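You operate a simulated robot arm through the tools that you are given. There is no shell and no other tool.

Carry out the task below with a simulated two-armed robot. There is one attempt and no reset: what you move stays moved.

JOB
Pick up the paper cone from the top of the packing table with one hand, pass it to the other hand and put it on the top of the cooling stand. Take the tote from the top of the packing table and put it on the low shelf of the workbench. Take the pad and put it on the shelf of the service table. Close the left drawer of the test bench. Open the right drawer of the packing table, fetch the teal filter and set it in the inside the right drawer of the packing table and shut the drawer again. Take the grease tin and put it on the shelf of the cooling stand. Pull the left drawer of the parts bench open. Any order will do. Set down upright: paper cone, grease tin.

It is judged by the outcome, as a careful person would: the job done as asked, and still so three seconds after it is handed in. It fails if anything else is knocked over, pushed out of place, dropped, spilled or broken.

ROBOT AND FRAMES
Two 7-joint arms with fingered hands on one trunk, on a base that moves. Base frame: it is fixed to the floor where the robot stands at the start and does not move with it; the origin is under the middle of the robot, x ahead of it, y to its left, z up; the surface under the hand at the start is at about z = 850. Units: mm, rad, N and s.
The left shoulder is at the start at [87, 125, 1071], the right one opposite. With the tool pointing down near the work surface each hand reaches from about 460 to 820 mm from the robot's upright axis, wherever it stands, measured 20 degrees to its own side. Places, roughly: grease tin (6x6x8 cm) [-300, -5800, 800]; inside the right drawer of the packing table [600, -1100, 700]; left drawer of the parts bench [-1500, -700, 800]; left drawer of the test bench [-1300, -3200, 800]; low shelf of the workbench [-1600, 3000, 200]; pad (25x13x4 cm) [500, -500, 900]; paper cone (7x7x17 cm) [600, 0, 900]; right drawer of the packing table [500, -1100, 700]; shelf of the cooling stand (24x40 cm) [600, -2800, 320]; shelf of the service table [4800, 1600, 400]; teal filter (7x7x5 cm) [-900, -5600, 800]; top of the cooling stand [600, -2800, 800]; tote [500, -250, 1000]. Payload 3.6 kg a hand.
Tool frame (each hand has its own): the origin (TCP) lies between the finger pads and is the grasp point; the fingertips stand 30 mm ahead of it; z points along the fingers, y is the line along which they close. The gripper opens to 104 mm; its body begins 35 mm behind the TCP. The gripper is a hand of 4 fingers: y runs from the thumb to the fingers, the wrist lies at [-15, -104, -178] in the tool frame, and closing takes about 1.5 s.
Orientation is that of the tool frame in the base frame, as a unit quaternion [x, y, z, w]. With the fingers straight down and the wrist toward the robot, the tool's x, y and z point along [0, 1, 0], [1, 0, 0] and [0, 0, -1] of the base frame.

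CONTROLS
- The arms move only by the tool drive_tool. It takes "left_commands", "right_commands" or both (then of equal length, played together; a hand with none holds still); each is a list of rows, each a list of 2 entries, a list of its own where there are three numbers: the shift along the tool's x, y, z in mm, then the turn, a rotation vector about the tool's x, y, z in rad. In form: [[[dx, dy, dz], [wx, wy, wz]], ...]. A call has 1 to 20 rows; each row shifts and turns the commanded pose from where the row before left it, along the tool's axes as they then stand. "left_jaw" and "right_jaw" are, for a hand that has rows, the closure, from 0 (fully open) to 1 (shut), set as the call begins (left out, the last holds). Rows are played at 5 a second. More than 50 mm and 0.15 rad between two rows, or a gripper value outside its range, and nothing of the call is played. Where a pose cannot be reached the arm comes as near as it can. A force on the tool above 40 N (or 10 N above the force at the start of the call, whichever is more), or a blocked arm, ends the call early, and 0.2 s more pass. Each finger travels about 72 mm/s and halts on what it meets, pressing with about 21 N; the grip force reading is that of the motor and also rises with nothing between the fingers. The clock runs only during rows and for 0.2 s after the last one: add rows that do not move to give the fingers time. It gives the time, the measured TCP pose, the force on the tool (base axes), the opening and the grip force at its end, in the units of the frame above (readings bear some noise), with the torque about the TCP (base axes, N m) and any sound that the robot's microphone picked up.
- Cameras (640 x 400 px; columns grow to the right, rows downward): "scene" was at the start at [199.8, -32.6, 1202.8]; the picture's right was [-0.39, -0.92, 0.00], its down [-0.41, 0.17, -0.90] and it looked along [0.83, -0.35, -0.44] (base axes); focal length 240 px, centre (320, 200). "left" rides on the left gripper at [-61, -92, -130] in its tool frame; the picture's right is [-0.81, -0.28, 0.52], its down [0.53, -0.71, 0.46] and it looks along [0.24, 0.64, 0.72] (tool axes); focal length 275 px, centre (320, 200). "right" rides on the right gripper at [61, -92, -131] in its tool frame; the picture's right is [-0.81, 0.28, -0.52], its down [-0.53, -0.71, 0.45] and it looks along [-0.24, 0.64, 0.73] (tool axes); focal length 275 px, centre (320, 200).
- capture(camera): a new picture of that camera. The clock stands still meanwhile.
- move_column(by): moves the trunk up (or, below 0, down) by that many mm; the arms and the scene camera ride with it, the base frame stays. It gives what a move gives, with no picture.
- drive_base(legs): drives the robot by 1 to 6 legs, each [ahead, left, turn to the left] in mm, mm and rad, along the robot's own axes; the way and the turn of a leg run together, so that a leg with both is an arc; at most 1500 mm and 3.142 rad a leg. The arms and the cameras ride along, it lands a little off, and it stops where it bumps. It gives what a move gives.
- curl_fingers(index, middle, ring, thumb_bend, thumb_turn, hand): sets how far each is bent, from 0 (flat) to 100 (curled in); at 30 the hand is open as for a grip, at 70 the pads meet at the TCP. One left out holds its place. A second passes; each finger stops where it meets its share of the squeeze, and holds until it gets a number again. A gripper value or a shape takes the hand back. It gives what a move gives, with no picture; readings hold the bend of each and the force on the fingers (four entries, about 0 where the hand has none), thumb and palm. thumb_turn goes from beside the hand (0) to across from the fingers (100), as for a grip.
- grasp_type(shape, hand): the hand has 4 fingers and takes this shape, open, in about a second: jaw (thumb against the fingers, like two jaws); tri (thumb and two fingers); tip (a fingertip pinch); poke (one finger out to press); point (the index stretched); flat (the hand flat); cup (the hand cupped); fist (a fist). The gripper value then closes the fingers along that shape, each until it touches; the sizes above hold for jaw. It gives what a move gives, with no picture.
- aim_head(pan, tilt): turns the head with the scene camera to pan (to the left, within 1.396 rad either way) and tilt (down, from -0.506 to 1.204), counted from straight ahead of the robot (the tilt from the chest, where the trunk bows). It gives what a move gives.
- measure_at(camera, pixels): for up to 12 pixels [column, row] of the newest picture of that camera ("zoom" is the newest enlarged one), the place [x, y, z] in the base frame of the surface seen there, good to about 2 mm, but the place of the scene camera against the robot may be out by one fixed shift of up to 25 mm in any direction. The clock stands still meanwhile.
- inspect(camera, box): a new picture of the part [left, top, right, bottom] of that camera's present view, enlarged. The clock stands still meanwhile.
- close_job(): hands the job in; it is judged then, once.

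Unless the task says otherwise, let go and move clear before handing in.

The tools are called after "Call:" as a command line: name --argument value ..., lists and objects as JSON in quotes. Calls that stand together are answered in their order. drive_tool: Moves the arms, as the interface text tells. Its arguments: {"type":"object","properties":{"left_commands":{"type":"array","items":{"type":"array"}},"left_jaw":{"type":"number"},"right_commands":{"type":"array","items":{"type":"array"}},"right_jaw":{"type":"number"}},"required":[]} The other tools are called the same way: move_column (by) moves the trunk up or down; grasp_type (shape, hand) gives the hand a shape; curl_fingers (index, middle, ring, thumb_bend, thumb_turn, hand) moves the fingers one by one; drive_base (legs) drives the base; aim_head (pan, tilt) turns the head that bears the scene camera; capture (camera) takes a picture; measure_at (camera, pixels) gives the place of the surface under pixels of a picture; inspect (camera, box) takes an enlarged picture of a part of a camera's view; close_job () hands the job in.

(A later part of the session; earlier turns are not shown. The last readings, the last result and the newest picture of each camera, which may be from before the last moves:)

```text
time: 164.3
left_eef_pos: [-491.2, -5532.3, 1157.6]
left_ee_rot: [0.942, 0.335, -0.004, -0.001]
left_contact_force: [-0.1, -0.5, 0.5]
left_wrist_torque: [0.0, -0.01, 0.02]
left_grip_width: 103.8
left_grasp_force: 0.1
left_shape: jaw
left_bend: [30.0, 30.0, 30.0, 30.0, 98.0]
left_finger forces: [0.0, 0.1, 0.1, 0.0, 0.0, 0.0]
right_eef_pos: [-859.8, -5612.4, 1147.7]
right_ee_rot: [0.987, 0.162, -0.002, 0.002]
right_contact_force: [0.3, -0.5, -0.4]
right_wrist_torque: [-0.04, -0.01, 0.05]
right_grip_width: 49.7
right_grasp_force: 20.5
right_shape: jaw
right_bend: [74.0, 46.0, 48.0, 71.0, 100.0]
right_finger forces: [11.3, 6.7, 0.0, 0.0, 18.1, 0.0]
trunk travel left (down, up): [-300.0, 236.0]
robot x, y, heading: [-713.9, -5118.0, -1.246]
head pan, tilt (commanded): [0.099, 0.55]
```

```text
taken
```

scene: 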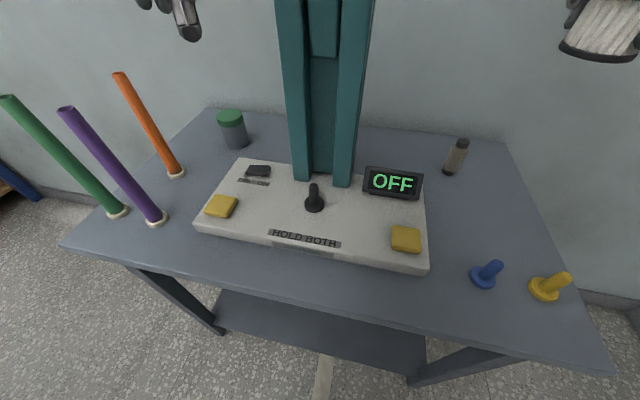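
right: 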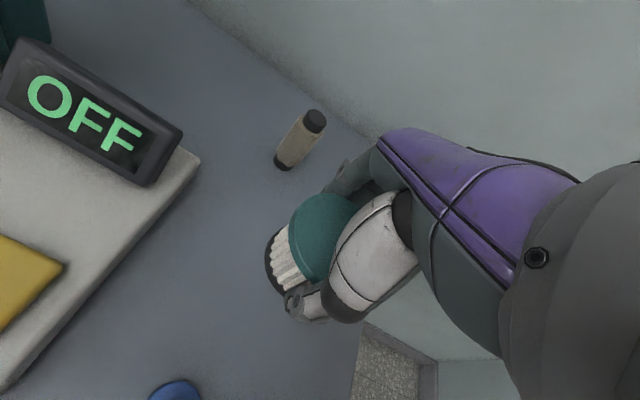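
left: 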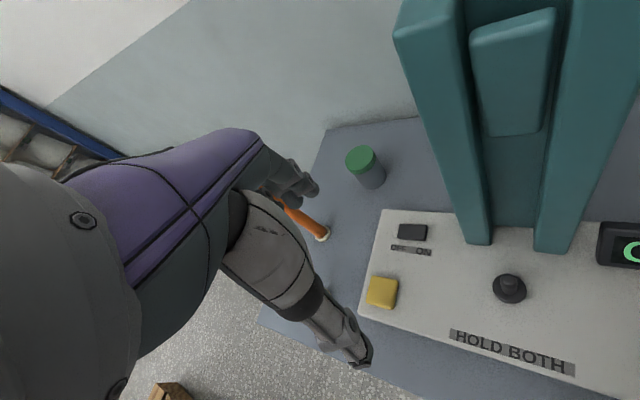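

The left forearm sits close to the head now. I'll raise the trunk fully, then extend the left hand forward and lower it relative to the trunk, so the final descent to the tin can be done by the trunk alone with the arm's shape unchanged.

Call:
move_column --by 234

Call:
drive_tool --left_commands '[[[-5, 44, 0], [0, 0, 0]], [[-5, 44, 10], [0, 0, 0]], [[-5, 30, 35], [0, 0, 0]], [[0, 0, 45], [0, 0, 0]], [[0, 0, 45], [0, 0, 0]], [[0, 0, 45], [0, 0, 0]], [[0, 0, 45], [0, 0, 0]], [[0, 0, 0], [0, 0, 0]]]'

Call:
aim_head --pan 0.1 --tilt 0.6

Call:
capture --camera "scene"

Call:
capture --camera "left"

```text
time: 166.8
left_eef_pos: [-492.7, -5533.1, 1388.2]
left_ee_rot: [0.944, 0.33, 0.001, -0.002]
left_contact_force: [1.1, -1.1, -0.4]
left_wrist_torque: [0.0, 0.02, -0.01]
left_grip_width: 104.2
left_grasp_force: 0.1
left_shape: jaw
left_bend: [30.0, 30.0, 30.0, 30.0, 98.0]
left_finger forces: [0.0, 0.0, 0.0, 0.0, 0.0, 0.1]
right_eef_pos: [-859.1, -5612.8, 1381.4]
right_ee_rot: [0.987, 0.161, -0.002, 0.0]
right_contact_force: [-0.1, -0.4, -1.1]
right_wrist_torque: [0.0, 0.0, -0.03]
right_grip_width: 49.8
right_grasp_force: 20.4
right_shape: jaw
right_bend: [74.0, 46.0, 48.0, 71.0, 100.0]
right_finger forces: [11.2, 6.8, 0.0, 0.0, 18.1, 0.0]
trunk travel left (down, up): [-534.0, 2.0]
robot x, y, heading: [-719.2, -5118.8, -1.252]
head pan, tilt (commanded): [0.099, 0.55]
```

```text
time: 168.6
left_eef_pos: [-432.8, -5634.3, 1164.9]
left_ee_rot: [0.944, 0.329, 0.0, 0.001]
left_contact_force: [1.1, 0.9, 0.0]
left_wrist_torque: [-0.02, 0.01, 0.0]
left_grip_width: 103.8
left_grasp_force: 0.1
left_shape: jaw
left_bend: [30.0, 30.0, 30.0, 30.0, 98.0]
left_finger forces: [0.0, 0.0, 0.0, 0.1, 0.0, 0.1]
right_eef_pos: [-859.0, -5611.7, 1382.9]
right_ee_rot: [0.987, 0.161, -0.003, 0.001]
right_contact_force: [-1.3, 0.2, -0.3]
right_wrist_torque: [-0.01, 0.0, 0.02]
right_grip_width: 49.4
right_grasp_force: 21.2
right_shape: jaw
right_bend: [74.0, 46.0, 48.0, 71.0, 100.0]
right_finger forces: [11.3, 6.8, 0.0, 0.1, 18.0, 0.0]
trunk travel left (down, up): [-534.0, 2.0]
robot x, y, heading: [-718.9, -5120.4, -1.247]
head pan, tilt (commanded): [0.099, 0.55]
```

```text
time: 169.2
left_eef_pos: [-431.8, -5633.9, 1163.4]
left_ee_rot: [0.944, 0.329, 0.001, 0.0]
left_contact_force: [-0.3, -0.9, 1.3]
left_wrist_torque: [0.03, 0.0, -0.01]
left_grip_width: 103.9
left_grasp_force: 0.1
left_shape: jaw
left_bend: [30.0, 30.0, 30.0, 30.0, 98.0]
left_finger forces: [0.0, 0.0, 0.0, 0.0, 0.1, 0.0]
right_eef_pos: [-860.1, -5612.6, 1381.4]
right_ee_rot: [0.987, 0.161, -0.003, 0.001]
right_contact_force: [0.2, -0.1, -1.3]
right_wrist_torque: [0.02, 0.01, -0.04]
right_grip_width: 49.4
right_grasp_force: 20.8
right_shape: jaw
right_bend: [74.0, 46.0, 48.0, 71.0, 100.0]
right_finger forces: [11.3, 6.8, 0.1, 0.0, 18.0, 0.0]
trunk travel left (down, up): [-534.0, 2.0]
robot x, y, heading: [-717.4, -5120.8, -1.249]
head pan, tilt (commanded): [0.099, 0.6]
```

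```text
taken
```

scene: 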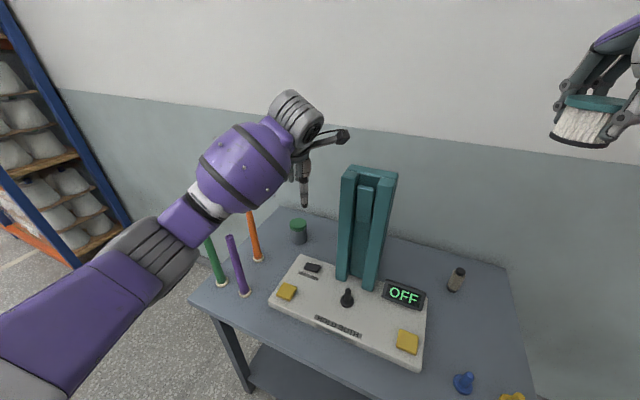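

```text
taken
```

left: 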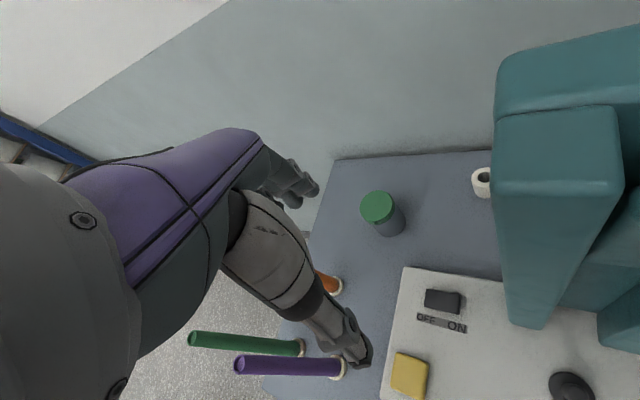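

The view is clear. I'll move the left hand the last ~187 mm to stand above the tin, still high, and then measure the forearm against the spindles.

Call:
drive_tool --left_commands '[[[-4.6, 37, 0], [0, 0, 0]], [[-4.6, 37, 0], [0, 0, 0]], [[-4.6, 37, 0], [0, 0, 0]], [[-4.6, 38, 0], [0, 0, 0]], [[0, 38, 0], [0, 0, 0]], [[0, 0, 0], [0, 0, 0]]]' --left_jaw 0

Call:
capture --camera "left"

Call:
capture --camera "scene"

```text
time: 170.6
left_eef_pos: [-358.2, -5743.4, 1161.9]
left_ee_rot: [0.944, 0.33, 0.001, 0.001]
left_contact_force: [-0.8, 0.6, 0.7]
left_wrist_torque: [-0.03, 0.02, -0.01]
left_grip_width: 103.8
left_grasp_force: 0.1
left_shape: jaw
left_bend: [30.0, 30.0, 30.0, 30.0, 98.0]
left_finger forces: [0.0, 0.0, 0.1, 0.1, 0.1, 0.0]
left hand out of reach, approached as far as the arm can: row 4, 5
right_eef_pos: [-861.3, -5611.9, 1382.5]
right_ee_rot: [0.987, 0.161, -0.002, 0.001]
right_contact_force: [-0.9, 0.2, -0.6]
right_wrist_torque: [-0.01, 0.01, 0.01]
right_grip_width: 49.5
right_grasp_force: 21.1
right_shape: jaw
right_bend: [74.0, 46.0, 48.0, 71.0, 100.0]
right_finger forces: [11.3, 6.7, 0.1, 0.0, 18.2, 0.0]
trunk travel left (down, up): [-534.0, 2.0]
robot x, y, heading: [-717.8, -5122.6, -1.251]
head pan, tilt (commanded): [0.099, 0.6]
```

```text
taken
```

left: 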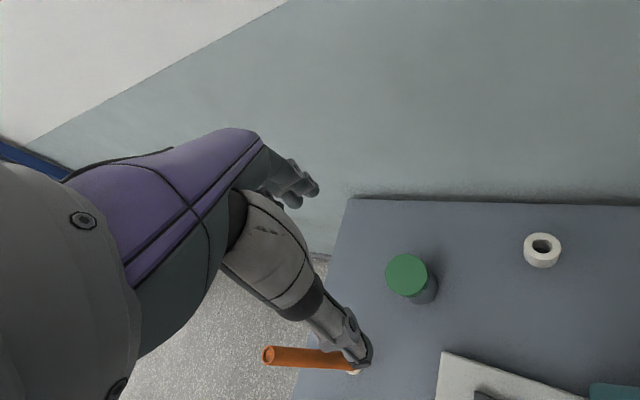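

```text
taken
```

scene: 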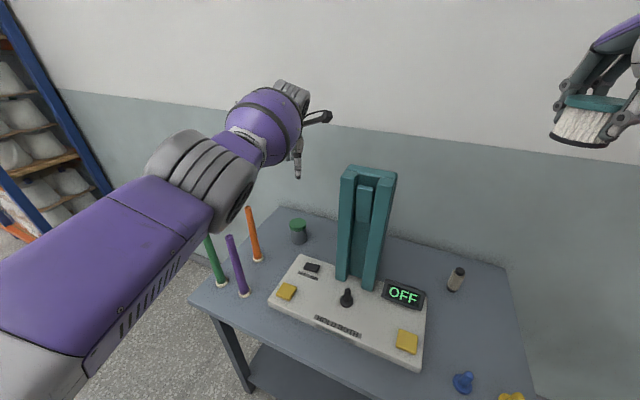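

The arm reached its limit about 55 mm short. I'll measure the arm's shape here to see the elbow and forearm heights relative to the spindles.

Call:
measure_at --camera "scene" --pixels '[[190, 165], [220, 210], [260, 120], [270, 155], [230, 150], [100, 250], [150, 290], [290, 95], [298, 170], [215, 232]]'

```text
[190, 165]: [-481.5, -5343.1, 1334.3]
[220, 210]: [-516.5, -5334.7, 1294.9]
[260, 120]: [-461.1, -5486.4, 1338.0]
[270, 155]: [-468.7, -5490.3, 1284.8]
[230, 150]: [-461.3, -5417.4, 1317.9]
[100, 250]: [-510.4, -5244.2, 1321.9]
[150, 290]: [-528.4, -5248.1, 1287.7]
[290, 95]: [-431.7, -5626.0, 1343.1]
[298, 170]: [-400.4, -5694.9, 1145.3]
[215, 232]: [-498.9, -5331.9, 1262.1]
```

In this nearly straight pose the forearm stays ~100 mm right of the spindles, so I only need to stand ~60 mm closer. I'll look straight down to see the base footprint first.

Call:
aim_head --pan -0.25 --tilt 1.15

Call:
capture --camera "scene"

```text
time: 171.6
left_eef_pos: [-357.3, -5744.0, 1162.2]
left_ee_rot: [0.944, 0.329, 0.0, 0.0]
left_contact_force: [-0.2, -0.8, -0.7]
left_wrist_torque: [0.0, 0.0, 0.0]
left_grip_width: 104.0
left_grasp_force: 0.1
left_shape: jaw
left_bend: [30.0, 30.0, 30.0, 30.0, 98.0]
left_finger forces: [0.0, 0.0, 0.0, 0.0, 0.0, 0.0]
right_eef_pos: [-859.8, -5612.3, 1382.9]
right_ee_rot: [0.987, 0.161, -0.002, 0.001]
right_contact_force: [-0.1, -0.1, -0.8]
right_wrist_torque: [-0.01, -0.01, -0.02]
right_grip_width: 49.6
right_grasp_force: 21.4
right_shape: jaw
right_bend: [74.0, 46.0, 48.0, 71.0, 100.0]
right_finger forces: [11.3, 6.8, 0.1, 0.0, 18.2, 0.0]
trunk travel left (down, up): [-534.0, 2.0]
robot x, y, heading: [-717.6, -5118.6, -1.254]
head pan, tilt (commanded): [-0.25, 1.15]
```

```text
taken
```

scene: 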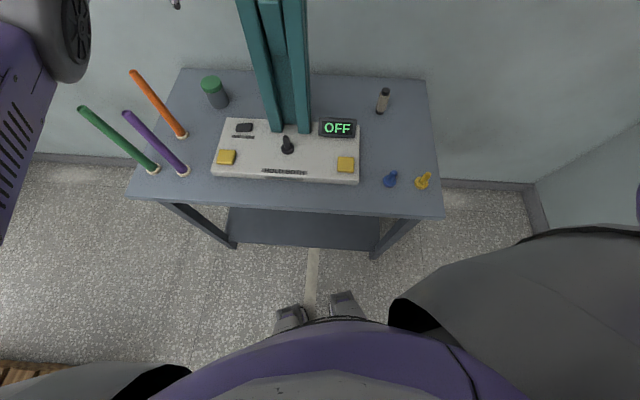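

Call:
measure_at --camera "scene" --pixels '[[292, 316], [343, 302], [343, 295], [290, 310], [250, 212], [400, 218], [300, 250], [320, 330]]'

```text
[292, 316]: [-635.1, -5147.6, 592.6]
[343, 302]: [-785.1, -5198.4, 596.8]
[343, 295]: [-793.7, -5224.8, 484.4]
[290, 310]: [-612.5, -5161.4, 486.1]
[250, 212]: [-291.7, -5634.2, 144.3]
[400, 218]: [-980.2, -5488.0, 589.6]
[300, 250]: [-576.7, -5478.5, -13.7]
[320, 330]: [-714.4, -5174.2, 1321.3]
```

Call:
measure_at --camera "scene" --pixels '[[318, 290], [318, 300], [318, 310], [270, 305], [365, 295], [240, 330], [255, 320], [380, 300]]'

```text
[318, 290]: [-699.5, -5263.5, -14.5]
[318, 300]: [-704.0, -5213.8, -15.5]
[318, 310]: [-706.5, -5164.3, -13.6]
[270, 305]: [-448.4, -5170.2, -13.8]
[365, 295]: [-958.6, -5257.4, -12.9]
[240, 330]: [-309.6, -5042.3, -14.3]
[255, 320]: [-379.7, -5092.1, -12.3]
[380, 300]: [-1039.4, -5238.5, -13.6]
```

The floor is visible right between my knees, so nothing of the base sticks out ahead of them; I can step 68 mm closer safely. Then I'll pull the hand's command back over the tin.

Call:
drive_base --legs '[[68, 14, 0]]'

Call:
drive_tool --left_commands '[[[3, -23, 0], [0, 0, 0]], [[3, -23, 0], [0, 0, 0]], [[0, 0, 0], [0, 0, 0]]]'

Call:
aim_head --pan 0.1 --tilt 0.7

Call:
capture --camera "left"

Call:
capture --camera "scene"

```text
time: 172.6
left_eef_pos: [-323.0, -5803.1, 1162.5]
left_ee_rot: [0.944, 0.33, 0.0, 0.001]
left_contact_force: [0.0, -0.3, -0.5]
left_wrist_torque: [0.02, -0.02, 0.02]
left_grip_width: 103.8
left_grasp_force: 0.1
left_shape: jaw
left_bend: [30.0, 30.0, 30.0, 30.0, 98.0]
left_finger forces: [0.0, 0.0, 0.0, 0.0, 0.0, 0.0]
right_eef_pos: [-825.0, -5671.9, 1383.2]
right_ee_rot: [0.987, 0.161, -0.003, 0.002]
right_contact_force: [-0.7, -0.6, -1.2]
right_wrist_torque: [0.01, 0.01, -0.04]
right_grip_width: 49.6
right_grasp_force: 20.6
right_shape: jaw
right_bend: [74.0, 46.0, 48.0, 71.0, 100.0]
right_finger forces: [11.3, 6.8, 0.0, 0.0, 18.2, 0.0]
trunk travel left (down, up): [-534.0, 2.0]
robot x, y, heading: [-681.5, -5177.8, -1.251]
head pan, tilt (commanded): [-0.25, 1.15]
```

```text
time: 173.4
left_eef_pos: [-346.2, -5763.4, 1161.3]
left_ee_rot: [0.944, 0.33, 0.0, -0.001]
left_contact_force: [0.2, -0.3, 0.0]
left_wrist_torque: [0.0, -0.02, 0.02]
left_grip_width: 104.0
left_grasp_force: 0.1
left_shape: jaw
left_bend: [30.0, 30.0, 30.0, 30.0, 98.0]
left_finger forces: [0.1, 0.0, 0.1, 0.1, 0.1, 0.0]
right_eef_pos: [-825.8, -5671.1, 1383.2]
right_ee_rot: [0.987, 0.161, -0.002, 0.001]
right_contact_force: [0.2, 1.1, -0.8]
right_wrist_torque: [0.0, -0.03, 0.03]
right_grip_width: 49.7
right_grasp_force: 20.9
right_shape: jaw
right_bend: [74.0, 46.0, 48.0, 71.0, 100.0]
right_finger forces: [11.3, 6.8, 0.0, 0.1, 18.2, 0.0]
trunk travel left (down, up): [-534.0, 2.0]
robot x, y, heading: [-680.5, -5177.7, -1.251]
head pan, tilt (commanded): [-0.25, 1.15]
```

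```text
time: 174.3
left_eef_pos: [-348.1, -5763.9, 1160.8]
left_ee_rot: [0.944, 0.33, 0.0, 0.0]
left_contact_force: [-0.5, 0.4, 0.3]
left_wrist_torque: [0.03, -0.03, -0.02]
left_grip_width: 104.1
left_grasp_force: 0.0
left_shape: jaw
left_bend: [30.0, 30.0, 30.0, 30.0, 98.0]
left_finger forces: [0.0, 0.1, 0.0, 0.0, 0.1, 0.1]
right_eef_pos: [-826.4, -5671.2, 1382.3]
right_ee_rot: [0.987, 0.16, -0.002, 0.002]
right_contact_force: [0.5, 0.1, -0.4]
right_wrist_torque: [-0.02, 0.04, 0.01]
right_grip_width: 49.7
right_grasp_force: 20.9
right_shape: jaw
right_bend: [74.0, 46.0, 48.0, 71.0, 100.0]
right_finger forces: [11.2, 6.7, 0.1, 0.0, 18.1, 0.1]
trunk travel left (down, up): [-534.0, 2.0]
robot x, y, heading: [-682.5, -5182.2, -1.252]
head pan, tilt (commanded): [0.099, 0.7]
```

```text
taken
```

left: 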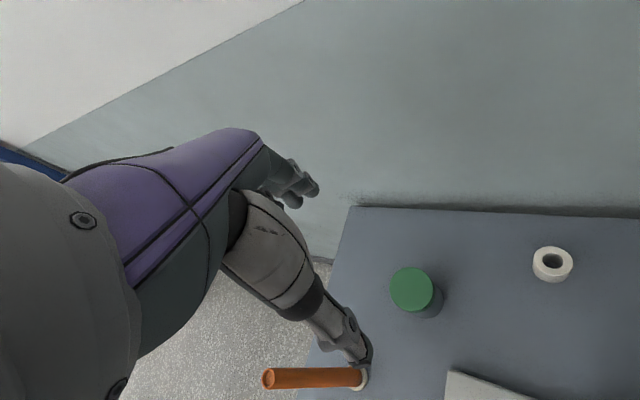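

```text
taken
```

scene: 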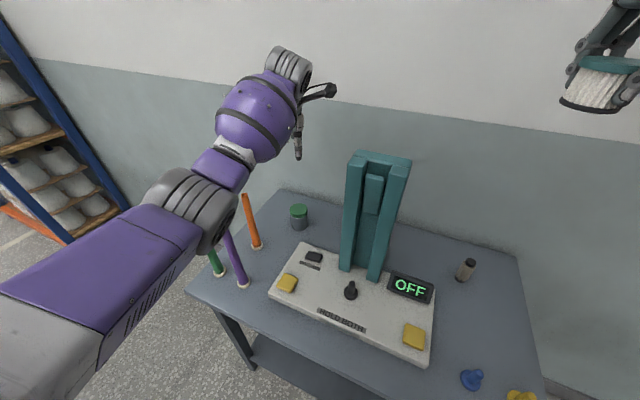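

The command had simply been clipped, so the hand is now slightly short of the tin. I'll re-measure the tin in the left view for the final shift.

Call:
measure_at --camera "left" --pixels '[[411, 289], [395, 289], [428, 289], [411, 275], [411, 303], [430, 312], [345, 378]]'

Call:
measure_at --camera "scene" --pixels '[[250, 160], [230, 145], [235, 190], [270, 150], [220, 225], [205, 245], [190, 200], [246, 196]]'

```text
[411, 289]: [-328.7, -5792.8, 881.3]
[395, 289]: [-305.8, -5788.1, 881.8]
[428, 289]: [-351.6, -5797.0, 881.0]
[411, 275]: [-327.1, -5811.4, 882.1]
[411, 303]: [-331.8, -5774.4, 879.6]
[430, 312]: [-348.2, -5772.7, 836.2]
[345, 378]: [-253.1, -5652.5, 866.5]
```

```text
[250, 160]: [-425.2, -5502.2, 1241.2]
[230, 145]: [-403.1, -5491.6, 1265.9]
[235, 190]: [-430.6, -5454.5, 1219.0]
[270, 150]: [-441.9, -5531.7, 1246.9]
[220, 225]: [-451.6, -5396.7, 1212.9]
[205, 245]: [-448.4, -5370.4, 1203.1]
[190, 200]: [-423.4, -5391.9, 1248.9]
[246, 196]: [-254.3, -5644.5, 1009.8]
```

The tin is confirmed at (-329,-5793) and the forearm stays ~80 mm right of the purple spindle. I'll shift the hand over the tin, lower the trunk most of the way, and check.

Call:
drive_tool --left_commands '[[[-4, 34, 0], [0, 0, 0]], [[0, 0, 0], [0, 0, 0]]]' --left_jaw 0

Call:
move_column --by -220

Call:
capture --camera "left"

Call:
capture --camera "scene"

```text
time: 174.9
left_eef_pos: [-330.3, -5792.6, 1162.8]
left_ee_rot: [0.944, 0.329, 0.0, 0.0]
left_contact_force: [-1.4, 0.0, -0.4]
left_wrist_torque: [0.03, -0.02, 0.02]
left_grip_width: 103.8
left_grasp_force: 0.0
left_shape: jaw
left_bend: [30.0, 30.0, 30.0, 30.0, 98.0]
left_finger forces: [0.0, 0.0, 0.0, 0.1, 0.0, 0.1]
right_eef_pos: [-825.2, -5670.2, 1381.6]
right_ee_rot: [0.987, 0.16, -0.003, 0.002]
right_contact_force: [0.4, 0.1, -0.5]
right_wrist_torque: [0.0, 0.01, 0.03]
right_grip_width: 49.5
right_grasp_force: 21.1
right_shape: jaw
right_bend: [74.0, 46.0, 48.0, 71.0, 100.0]
right_finger forces: [11.3, 6.8, 0.1, 0.0, 18.2, 0.0]
trunk travel left (down, up): [-534.0, 2.0]
robot x, y, heading: [-682.0, -5176.7, -1.246]
head pan, tilt (commanded): [0.099, 0.7]
```

```text
time: 177.2
left_eef_pos: [-328.6, -5792.1, 942.7]
left_ee_rot: [0.944, 0.329, -0.001, 0.001]
left_contact_force: [0.6, 0.2, -0.2]
left_wrist_torque: [-0.02, 0.01, -0.01]
left_grip_width: 103.9
left_grasp_force: 0.1
left_shape: jaw
left_bend: [30.0, 30.0, 30.0, 30.0, 98.0]
left_finger forces: [0.1, 0.0, 0.0, 0.0, 0.0, 0.1]
right_eef_pos: [-826.0, -5672.1, 1162.1]
right_ee_rot: [0.987, 0.159, -0.002, 0.002]
right_contact_force: [-0.5, 0.4, -0.5]
right_wrist_torque: [-0.02, -0.01, 0.02]
right_grip_width: 49.6
right_grasp_force: 21.4
right_shape: jaw
right_bend: [74.0, 46.0, 48.0, 71.0, 100.0]
right_finger forces: [11.4, 6.9, 0.0, 0.0, 18.2, 0.0]
trunk travel left (down, up): [-314.0, 222.0]
robot x, y, heading: [-681.7, -5178.8, -1.25]
head pan, tilt (commanded): [0.099, 0.7]
```

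```text
taken
```

left: 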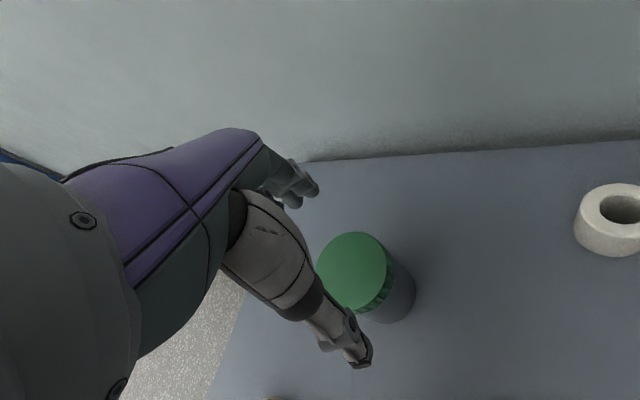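

```text
taken
```

scene: 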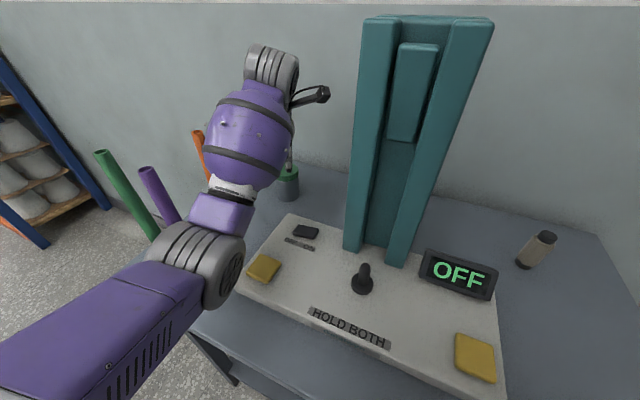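

The hand is centred over the tin with the forearm clear. I'll lower the last 84 mm with the trunk and look again before closing.

Call:
move_column --by -84

Call:
capture --camera "left"

Call:
capture --camera "scene"

```text
time: 178.4
left_eef_pos: [-318.9, -5780.3, 895.7]
left_ee_rot: [0.942, 0.334, -0.003, 0.031]
left_contact_force: [-0.7, -0.1, 0.6]
left_wrist_torque: [0.0, -0.01, 0.01]
left_grip_width: 103.8
left_grasp_force: 0.1
left_shape: jaw
left_bend: [30.0, 30.0, 30.0, 30.0, 98.0]
left_finger forces: [0.0, 0.0, 0.0, 0.0, 0.0, 0.0]
right_eef_pos: [-821.8, -5653.7, 1088.9]
right_ee_rot: [0.987, 0.162, -0.003, 0.01]
right_contact_force: [0.7, 0.1, -0.3]
right_wrist_torque: [0.01, -0.02, -0.02]
right_grip_width: 49.9
right_grasp_force: 21.5
right_shape: jaw
right_bend: [74.0, 46.0, 48.0, 71.0, 100.0]
right_finger forces: [11.3, 7.0, 0.1, 0.1, 18.4, 0.0]
trunk travel left (down, up): [-230.0, 306.0]
robot x, y, heading: [-682.0, -5181.4, -1.245]
head pan, tilt (commanded): [0.099, 0.7]
```

```text
taken
```

left: 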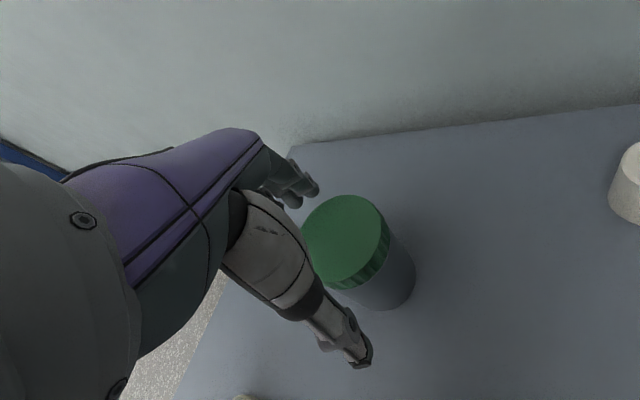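

```text
taken
```

scene: 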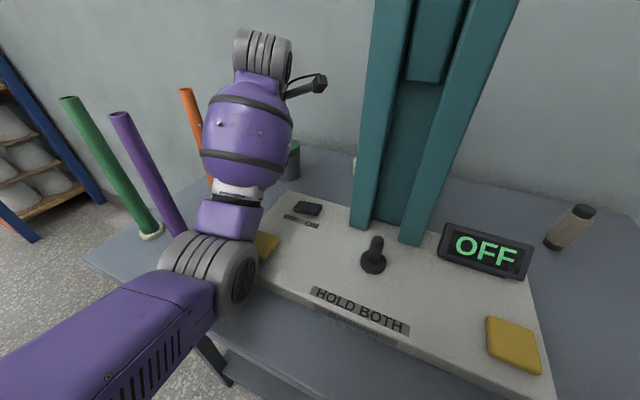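

The hands came out 18 mm off their expected pose, so my left elbow is pressing on the table edge. I'll raise the trunk again and check that nothing shifted.

Call:
move_column --by 90

Call:
capture --camera "left"

Call:
capture --camera "scene"

```text
time: 179.7
left_eef_pos: [-329.2, -5792.8, 946.3]
left_ee_rot: [0.944, 0.329, 0.0, -0.001]
left_contact_force: [0.0, 0.5, -0.1]
left_wrist_torque: [0.02, 0.01, 0.02]
left_grip_width: 104.1
left_grasp_force: 0.0
left_shape: jaw
left_bend: [30.0, 30.0, 30.0, 30.0, 98.0]
left_finger forces: [0.0, 0.0, 0.0, 0.0, 0.1, 0.0]
right_eef_pos: [-825.6, -5671.3, 1167.4]
right_ee_rot: [0.987, 0.161, -0.002, 0.001]
right_contact_force: [0.5, -0.1, -1.8]
right_wrist_torque: [0.04, -0.03, 0.02]
right_grip_width: 49.6
right_grasp_force: 20.7
right_shape: jaw
right_bend: [74.0, 46.0, 48.0, 71.0, 100.0]
right_finger forces: [11.3, 6.8, 0.1, 0.0, 18.2, 0.1]
trunk travel left (down, up): [-320.0, 216.0]
robot x, y, heading: [-681.3, -5179.3, -1.247]
head pan, tilt (commanded): [0.099, 0.7]
```

```text
taken
```

left: 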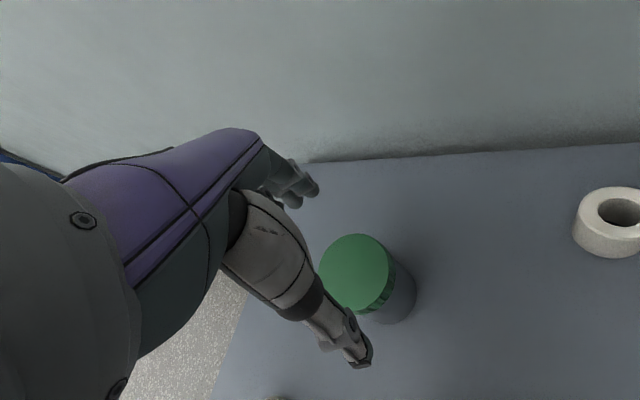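

```text
taken
```

scene: 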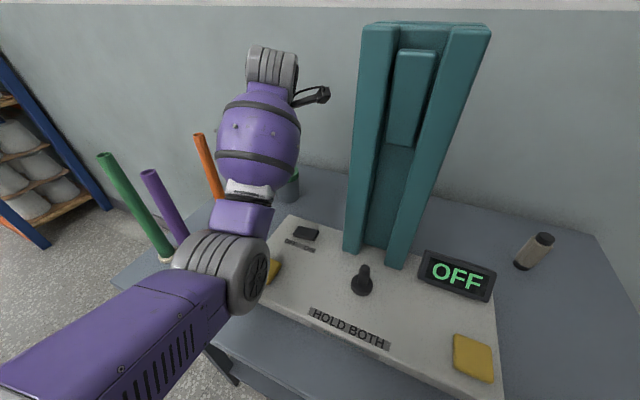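

Everything returned to place and the tin looks unmoved. I'll measure the elbow's height now against the table edge.

Call:
measure_at --camera "scene" --pixels '[[245, 300], [255, 280], [220, 310], [200, 330], [150, 375], [240, 220], [255, 185], [270, 270], [195, 245]]'

```text
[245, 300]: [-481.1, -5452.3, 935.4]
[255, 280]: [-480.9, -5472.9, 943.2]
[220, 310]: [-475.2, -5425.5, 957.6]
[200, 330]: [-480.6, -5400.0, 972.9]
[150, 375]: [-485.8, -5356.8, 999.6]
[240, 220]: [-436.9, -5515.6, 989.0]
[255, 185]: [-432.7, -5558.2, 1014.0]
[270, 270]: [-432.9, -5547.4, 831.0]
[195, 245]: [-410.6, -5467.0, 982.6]
```

The elbow hangs about 50 mm below the TCP in this pose. I'll keep the trunk higher and stand a little closer, so the arm reaches downward with the elbow well above the table.

Call:
move_column --by 100

Call:
drive_base --legs '[[40, 8, 0]]'

Call:
drive_tool --left_commands '[[[6, -40, 0], [0, 0, 0]], [[0, 0, 30], [0, 0, 0]], [[0, 0, 30], [0, 0, 0]], [[0, 0, 30], [0, 0, 0]], [[0, 0, 0], [0, 0, 0]]]' --left_jaw 0

Call:
capture --camera "scene"

Call:
capture --camera "left"

```text
time: 181.0
left_eef_pos: [-329.3, -5793.1, 1047.5]
left_ee_rot: [0.944, 0.33, 0.0, 0.0]
left_contact_force: [-0.3, -0.6, -0.3]
left_wrist_torque: [-0.02, 0.01, 0.01]
left_grip_width: 104.0
left_grasp_force: 0.0
left_shape: jaw
left_bend: [30.0, 30.0, 30.0, 30.0, 98.0]
left_finger forces: [0.1, 0.0, 0.0, 0.1, 0.0, 0.1]
right_eef_pos: [-824.8, -5672.7, 1267.3]
right_ee_rot: [0.987, 0.16, -0.003, 0.001]
right_contact_force: [-0.1, -0.9, -0.6]
right_wrist_torque: [-0.03, 0.03, 0.0]
right_grip_width: 49.7
right_grasp_force: 21.1
right_shape: jaw
right_bend: [74.0, 46.0, 48.0, 71.0, 100.0]
right_finger forces: [11.2, 6.9, 0.0, 0.0, 18.2, 0.0]
trunk travel left (down, up): [-420.0, 116.0]
robot x, y, heading: [-683.5, -5180.2, -1.251]
head pan, tilt (commanded): [0.099, 0.7]
```

```text
time: 182.1
left_eef_pos: [-315.2, -5811.6, 1049.0]
left_ee_rot: [0.945, 0.326, 0.0, 0.0]
left_contact_force: [-0.7, 0.1, 0.9]
left_wrist_torque: [-0.07, 0.03, -0.01]
left_grip_width: 104.1
left_grasp_force: 0.0
left_shape: jaw
left_bend: [30.0, 30.0, 30.0, 30.0, 98.0]
left_finger forces: [0.0, 0.0, 0.0, 0.1, 0.0, 0.1]
right_eef_pos: [-811.6, -5688.2, 1268.9]
right_ee_rot: [0.988, 0.157, -0.003, 0.001]
right_contact_force: [-0.1, -0.7, 0.2]
right_wrist_torque: [-0.03, 0.0, -0.02]
right_grip_width: 49.5
right_grasp_force: 21.0
right_shape: jaw
right_bend: [74.0, 46.0, 48.0, 71.0, 100.0]
right_finger forces: [11.2, 6.9, 0.0, 0.0, 18.3, 0.0]
trunk travel left (down, up): [-420.0, 116.0]
robot x, y, heading: [-664.4, -5201.4, -1.256]
head pan, tilt (commanded): [0.099, 0.7]
stopped in leg 1: the robot was blocked; the commanded pose is now the measured one
```

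```text
time: 183.3
left_eef_pos: [-334.9, -5779.3, 957.0]
left_ee_rot: [0.945, 0.326, 0.0, 0.0]
left_contact_force: [0.0, -0.9, 0.5]
left_wrist_torque: [0.02, -0.02, 0.0]
left_grip_width: 103.8
left_grasp_force: 0.1
left_shape: jaw
left_bend: [30.0, 30.0, 30.0, 30.0, 98.0]
left_finger forces: [0.1, 0.1, 0.1, 0.0, 0.1, 0.0]
right_eef_pos: [-810.4, -5689.0, 1267.7]
right_ee_rot: [0.988, 0.157, -0.002, 0.0]
right_contact_force: [0.3, -0.1, -0.2]
right_wrist_torque: [0.01, 0.02, 0.0]
right_grip_width: 49.7
right_grasp_force: 20.9
right_shape: jaw
right_bend: [74.0, 46.0, 48.0, 71.0, 100.0]
right_finger forces: [11.3, 6.9, 0.0, 0.0, 18.2, 0.1]
trunk travel left (down, up): [-420.0, 116.0]
robot x, y, heading: [-669.7, -5195.0, -1.256]
head pan, tilt (commanded): [0.099, 0.7]
```

```text
taken
```

scene: 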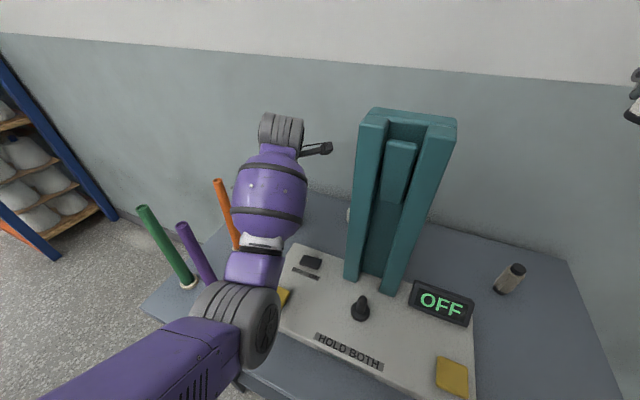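

```text
taken
```

left: 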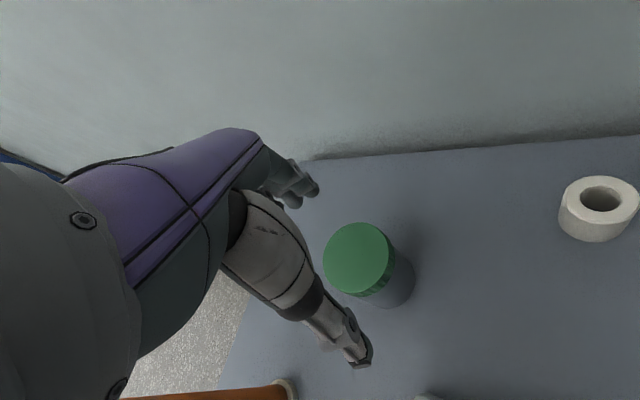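

The base touched something at y≈-5200, so that's the closest; I'll back off 10 mm. Then I'll measure the elbow height in this higher-trunk pose.

Call:
drive_base --legs '[[-10, 0, 0]]'

Call:
capture --camera "scene"

Call:
measure_at --camera "scene" --pixels '[[262, 330], [250, 355], [270, 310], [220, 370], [285, 300], [255, 260], [215, 195], [182, 226], [142, 208], [370, 330]]'

```text
time: 184.0
left_eef_pos: [-338.9, -5768.0, 956.9]
left_ee_rot: [0.945, 0.326, 0.0, -0.002]
left_contact_force: [-0.1, -0.8, -0.3]
left_wrist_torque: [0.01, -0.01, 0.01]
left_grip_width: 103.8
left_grasp_force: 0.1
left_shape: jaw
left_bend: [30.0, 30.0, 30.0, 30.0, 98.0]
left_finger forces: [0.1, 0.0, 0.0, 0.0, 0.0, 0.0]
right_eef_pos: [-813.7, -5680.8, 1267.6]
right_ee_rot: [0.988, 0.157, -0.002, 0.001]
right_contact_force: [0.0, -0.2, -1.0]
right_wrist_torque: [-0.04, 0.0, -0.02]
right_grip_width: 49.5
right_grasp_force: 21.1
right_shape: jaw
right_bend: [74.0, 46.0, 48.0, 71.0, 100.0]
right_finger forces: [11.3, 7.0, 0.0, 0.1, 18.2, 0.0]
trunk travel left (down, up): [-420.0, 116.0]
robot x, y, heading: [-668.4, -5188.0, -1.263]
head pan, tilt (commanded): [0.099, 0.7]
```

```text
taken
```

scene: 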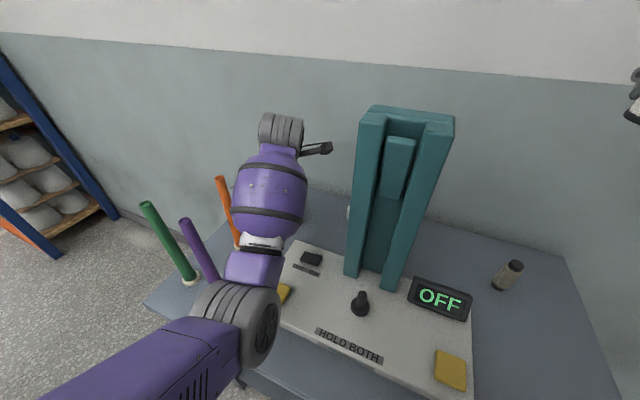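

```text
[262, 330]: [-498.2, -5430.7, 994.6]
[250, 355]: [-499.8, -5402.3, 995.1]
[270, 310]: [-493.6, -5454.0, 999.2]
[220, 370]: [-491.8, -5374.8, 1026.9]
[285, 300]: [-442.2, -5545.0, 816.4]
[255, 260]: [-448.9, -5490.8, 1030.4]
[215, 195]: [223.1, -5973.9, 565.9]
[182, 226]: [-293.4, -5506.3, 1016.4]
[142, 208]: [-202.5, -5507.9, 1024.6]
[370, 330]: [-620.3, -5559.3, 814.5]
```

The elbow is now ~100 mm higher relative to the table, which leaves enough room. I'll shift over the tin, re-measure, and then descend with the arm.

Call:
drive_tool --left_commands '[[[-8, 25.5, 0], [0, 0, 0]], [[0, 0, 20], [0, 0, 0]], [[0, 0, 0], [0, 0, 0]]]' --left_jaw 0

Call:
capture --camera "left"

```text
time: 184.8
left_eef_pos: [-329.6, -5796.0, 937.5]
left_ee_rot: [0.945, 0.326, 0.0, 0.0]
left_contact_force: [-0.4, 0.3, -0.3]
left_wrist_torque: [0.0, 0.01, 0.01]
left_grip_width: 104.0
left_grasp_force: 0.1
left_shape: jaw
left_bend: [30.0, 30.0, 30.0, 30.0, 98.0]
left_finger forces: [0.0, 0.0, 0.0, 0.0, 0.0, 0.0]
right_eef_pos: [-813.4, -5679.9, 1267.0]
right_ee_rot: [0.988, 0.157, -0.003, 0.001]
right_contact_force: [0.2, 0.1, -1.3]
right_wrist_torque: [0.03, 0.01, 0.0]
right_grip_width: 49.3
right_grasp_force: 20.9
right_shape: jaw
right_bend: [74.0, 46.0, 48.0, 71.0, 100.0]
right_finger forces: [11.5, 6.9, 0.1, 0.1, 18.2, 0.0]
trunk travel left (down, up): [-420.0, 116.0]
robot x, y, heading: [-669.1, -5189.1, -1.261]
head pan, tilt (commanded): [0.099, 0.7]
```

```text
taken
```

left: 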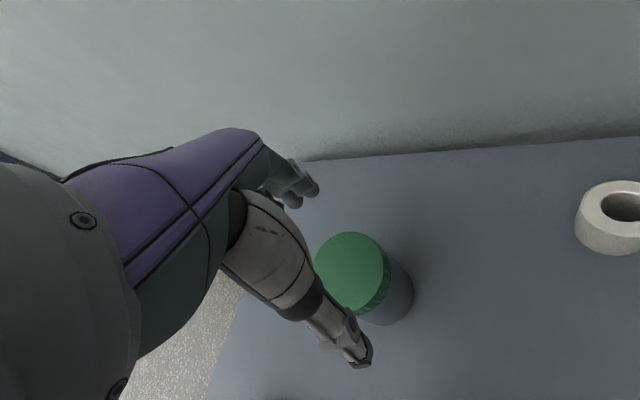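

Call:
measure_at --camera "left" --pixels '[[352, 270], [330, 265], [375, 255], [352, 240], [345, 295], [385, 275], [405, 310], [375, 320]]'

```text
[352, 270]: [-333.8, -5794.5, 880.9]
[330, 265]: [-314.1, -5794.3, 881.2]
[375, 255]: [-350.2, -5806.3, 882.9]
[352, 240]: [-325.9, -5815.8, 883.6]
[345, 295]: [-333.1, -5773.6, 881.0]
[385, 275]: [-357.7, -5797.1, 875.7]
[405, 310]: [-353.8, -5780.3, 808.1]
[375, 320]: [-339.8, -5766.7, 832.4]
```

The tin's centre is (-330,-5794), within 2 mm of the hand. I'll descend to z≈858 and close.

Call:
drive_tool --left_commands '[[[0, -1, 25], [0, 0, 0]], [[0, 0, 25], [0, 0, 0]], [[0, 0, 20], [0, 0, 0]], [[0, 0, 9], [0, 0, 0]], [[0, 0, 0], [0, 0, 0]]]' --left_jaw 0

Call:
capture --camera "left"

Call:
capture --camera "scene"

```text
time: 186.0
left_eef_pos: [-329.9, -5793.5, 858.7]
left_ee_rot: [0.945, 0.326, 0.001, 0.0]
left_contact_force: [0.7, -0.2, 0.4]
left_wrist_torque: [-0.02, -0.02, 0.0]
left_grip_width: 103.5
left_grasp_force: 0.1
left_shape: jaw
left_bend: [30.0, 30.0, 30.0, 30.0, 98.0]
left_finger forces: [0.5, 0.0, 0.0, 0.0, 0.0, 0.1]
right_eef_pos: [-813.4, -5679.9, 1268.5]
right_ee_rot: [0.988, 0.157, -0.003, 0.0]
right_contact_force: [0.3, -0.1, -0.7]
right_wrist_torque: [-0.01, 0.0, 0.0]
right_grip_width: 49.5
right_grasp_force: 21.4
right_shape: jaw
right_bend: [74.0, 46.0, 48.0, 71.0, 100.0]
right_finger forces: [11.3, 6.9, 0.0, 0.1, 18.2, 0.0]
trunk travel left (down, up): [-420.0, 116.0]
robot x, y, heading: [-668.2, -5190.2, -1.261]
head pan, tilt (commanded): [0.099, 0.7]
```

```text
taken
```

left: 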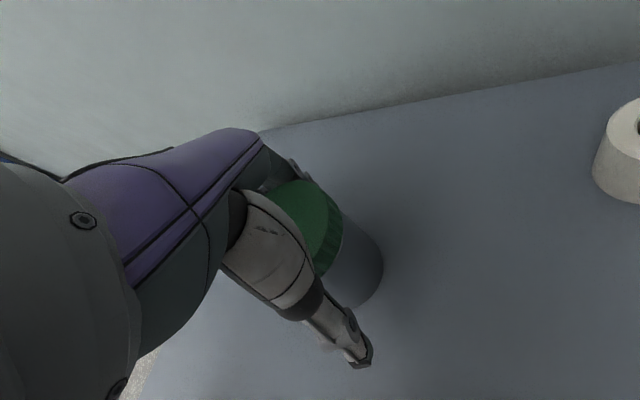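

```text
taken
```

scene: 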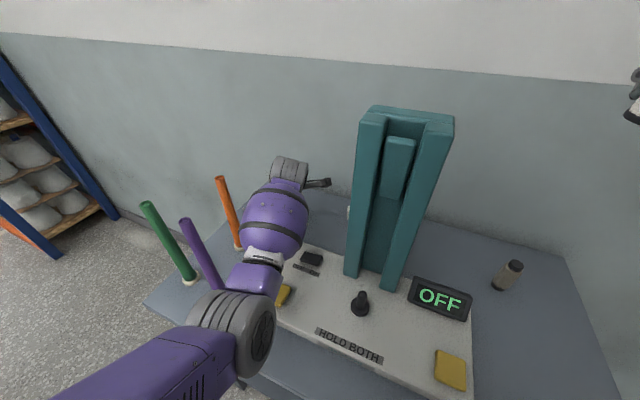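

Pose reached with no contact. I'll close the left hand on the tin, then lift it and check.

Call:
drive_tool --left_commands '[[[0, 0, 0], [0, 0, 0]], [[0, 0, 0], [0, 0, 0]], [[0, 0, 0], [0, 0, 0]], [[0, 0, 0], [0, 0, 0]], [[0, 0, 0], [0, 0, 0]], [[0, 0, 0], [0, 0, 0]], [[0, 0, 0], [0, 0, 0]], [[0, 0, 0], [0, 0, 0]]]' --left_jaw 1

Call:
drive_tool --left_commands '[[[0, 0, -10], [0, 0, 0]], [[0, 0, -20], [0, 0, 0]], [[0, 0, -30], [0, 0, 0]], [[0, 0, -30], [0, 0, 0]], [[0, 0, 0], [0, 0, 0]]]'

Call:
capture --camera "left"

Call:
capture --camera "scene"

```text
time: 187.8
left_eef_pos: [-329.4, -5793.2, 860.1]
left_ee_rot: [0.945, 0.326, -0.001, 0.0]
left_contact_force: [-0.4, 1.2, 2.8]
left_wrist_torque: [0.23, 0.13, -0.01]
left_grip_width: 62.5
left_grasp_force: 21.2
left_shape: jaw
left_bend: [38.0, 43.0, 37.0, 70.0, 100.0]
left_finger forces: [13.2, 6.2, 0.0, 0.0, 20.4, 0.0]
right_eef_pos: [-814.0, -5679.8, 1267.8]
right_ee_rot: [0.988, 0.157, -0.003, 0.0]
right_contact_force: [-0.4, 0.3, -0.7]
right_wrist_torque: [-0.04, -0.04, 0.01]
right_grip_width: 49.7
right_grasp_force: 21.1
right_shape: jaw
right_bend: [74.0, 46.0, 48.0, 71.0, 100.0]
right_finger forces: [11.3, 6.8, 0.1, 0.1, 18.2, 0.1]
trunk travel left (down, up): [-420.0, 116.0]
robot x, y, heading: [-667.8, -5189.1, -1.259]
head pan, tilt (commanded): [0.099, 0.7]
```

```text
time: 189.0
left_eef_pos: [-330.2, -5793.3, 947.2]
left_ee_rot: [0.945, 0.326, 0.0, -0.001]
left_contact_force: [0.5, -0.4, -2.8]
left_wrist_torque: [-0.01, 0.0, 0.01]
left_grip_width: 62.5
left_grasp_force: 20.2
left_shape: jaw
left_bend: [38.0, 43.0, 37.0, 70.0, 100.0]
left_finger forces: [13.2, 7.3, 0.0, 0.0, 20.4, 0.1]
right_eef_pos: [-814.5, -5680.3, 1267.1]
right_ee_rot: [0.988, 0.157, -0.002, 0.001]
right_contact_force: [0.0, -0.1, -1.0]
right_wrist_torque: [0.0, 0.0, 0.02]
right_grip_width: 49.6
right_grasp_force: 20.8
right_shape: jaw
right_bend: [74.0, 46.0, 48.0, 71.0, 100.0]
right_finger forces: [11.3, 6.8, 0.0, 0.1, 18.2, 0.0]
trunk travel left (down, up): [-420.0, 116.0]
robot x, y, heading: [-669.9, -5189.6, -1.254]
head pan, tilt (commanded): [0.099, 0.7]
```

```text
taken
```

left: 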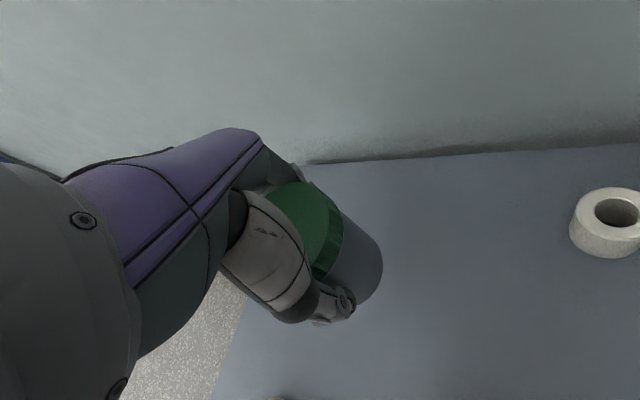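

```text
taken
```

scene: 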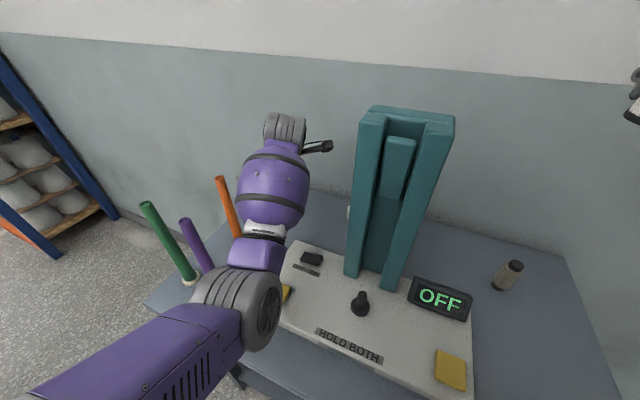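

The tin is held (62.5 mm, 20 N). I'll raise the trunk to the top and back straight out along the lane, then head back north along the aisle with heading −90°.

Call:
move_column --by 114

Call:
drive_base --legs '[[-520, 0, 0]]'

Call:
aim_head --pan 0.0 --tilt 0.5

Call:
capture --camera "scene"

```text
time: 190.4
left_eef_pos: [-329.8, -5794.0, 1060.0]
left_ee_rot: [0.945, 0.327, -0.001, -0.002]
left_contact_force: [0.5, 0.3, -1.7]
left_wrist_torque: [0.0, -0.01, 0.01]
left_grip_width: 62.7
left_grasp_force: 21.1
left_shape: jaw
left_bend: [38.0, 43.0, 37.0, 70.0, 100.0]
left_finger forces: [13.1, 7.2, 0.1, 0.0, 20.3, 0.1]
right_eef_pos: [-813.9, -5681.6, 1381.3]
right_ee_rot: [0.987, 0.158, -0.002, -0.001]
right_contact_force: [0.7, -0.3, -0.6]
right_wrist_torque: [0.01, -0.02, 0.0]
right_grip_width: 49.5
right_grasp_force: 20.9
right_shape: jaw
right_bend: [74.0, 46.0, 48.0, 71.0, 100.0]
right_finger forces: [11.4, 6.9, 0.0, 0.0, 18.2, 0.0]
trunk travel left (down, up): [-534.0, 2.0]
robot x, y, heading: [-667.0, -5190.0, -1.259]
head pan, tilt (commanded): [0.099, 0.7]
```

```text
time: 193.5
left_eef_pos: [-487.0, -5297.5, 1063.1]
left_ee_rot: [0.943, 0.331, -0.001, 0.0]
left_contact_force: [-0.2, 0.3, -2.3]
left_wrist_torque: [0.02, 0.0, 0.01]
left_grip_width: 62.6
left_grasp_force: 20.7
left_shape: jaw
left_bend: [38.0, 43.0, 37.0, 70.0, 100.0]
left_finger forces: [13.2, 7.3, 0.0, 0.0, 20.3, 0.0]
right_eef_pos: [-972.8, -5188.8, 1380.6]
right_ee_rot: [0.987, 0.161, -0.002, 0.001]
right_contact_force: [0.2, 0.6, -1.2]
right_wrist_torque: [0.0, -0.01, -0.02]
right_grip_width: 49.4
right_grasp_force: 21.3
right_shape: jaw
right_bend: [74.0, 46.0, 48.0, 71.0, 100.0]
right_finger forces: [11.5, 6.9, 0.0, 0.0, 18.3, 0.0]
trunk travel left (down, up): [-534.0, 2.0]
robot x, y, heading: [-828.5, -4696.6, -1.245]
head pan, tilt (commanded): [0.099, 0.7]
```

```text
time: 194.2
left_eef_pos: [-487.9, -5296.9, 1062.1]
left_ee_rot: [0.944, 0.33, 0.001, -0.001]
left_contact_force: [0.8, -0.3, -2.0]
left_wrist_torque: [0.0, 0.02, 0.0]
left_grip_width: 62.5
left_grasp_force: 21.5
left_shape: jaw
left_bend: [38.0, 43.0, 37.0, 70.0, 100.0]
left_finger forces: [13.1, 7.3, 0.0, 0.1, 20.3, 0.0]
right_eef_pos: [-972.6, -5187.8, 1381.7]
right_ee_rot: [0.987, 0.161, -0.003, 0.001]
right_contact_force: [0.4, 0.2, -1.0]
right_wrist_torque: [0.02, 0.0, 0.01]
right_grip_width: 49.6
right_grasp_force: 20.9
right_shape: jaw
right_bend: [74.0, 46.0, 48.0, 71.0, 100.0]
right_finger forces: [11.3, 6.9, 0.0, 0.0, 18.2, 0.0]
trunk travel left (down, up): [-534.0, 2.0]
robot x, y, heading: [-832.7, -4694.7, -1.246]
head pan, tilt (commanded): [0.0, 0.499]
```

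```text
taken
```

scene: 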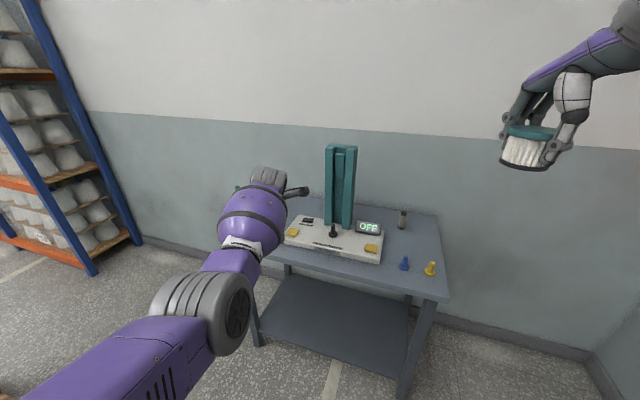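

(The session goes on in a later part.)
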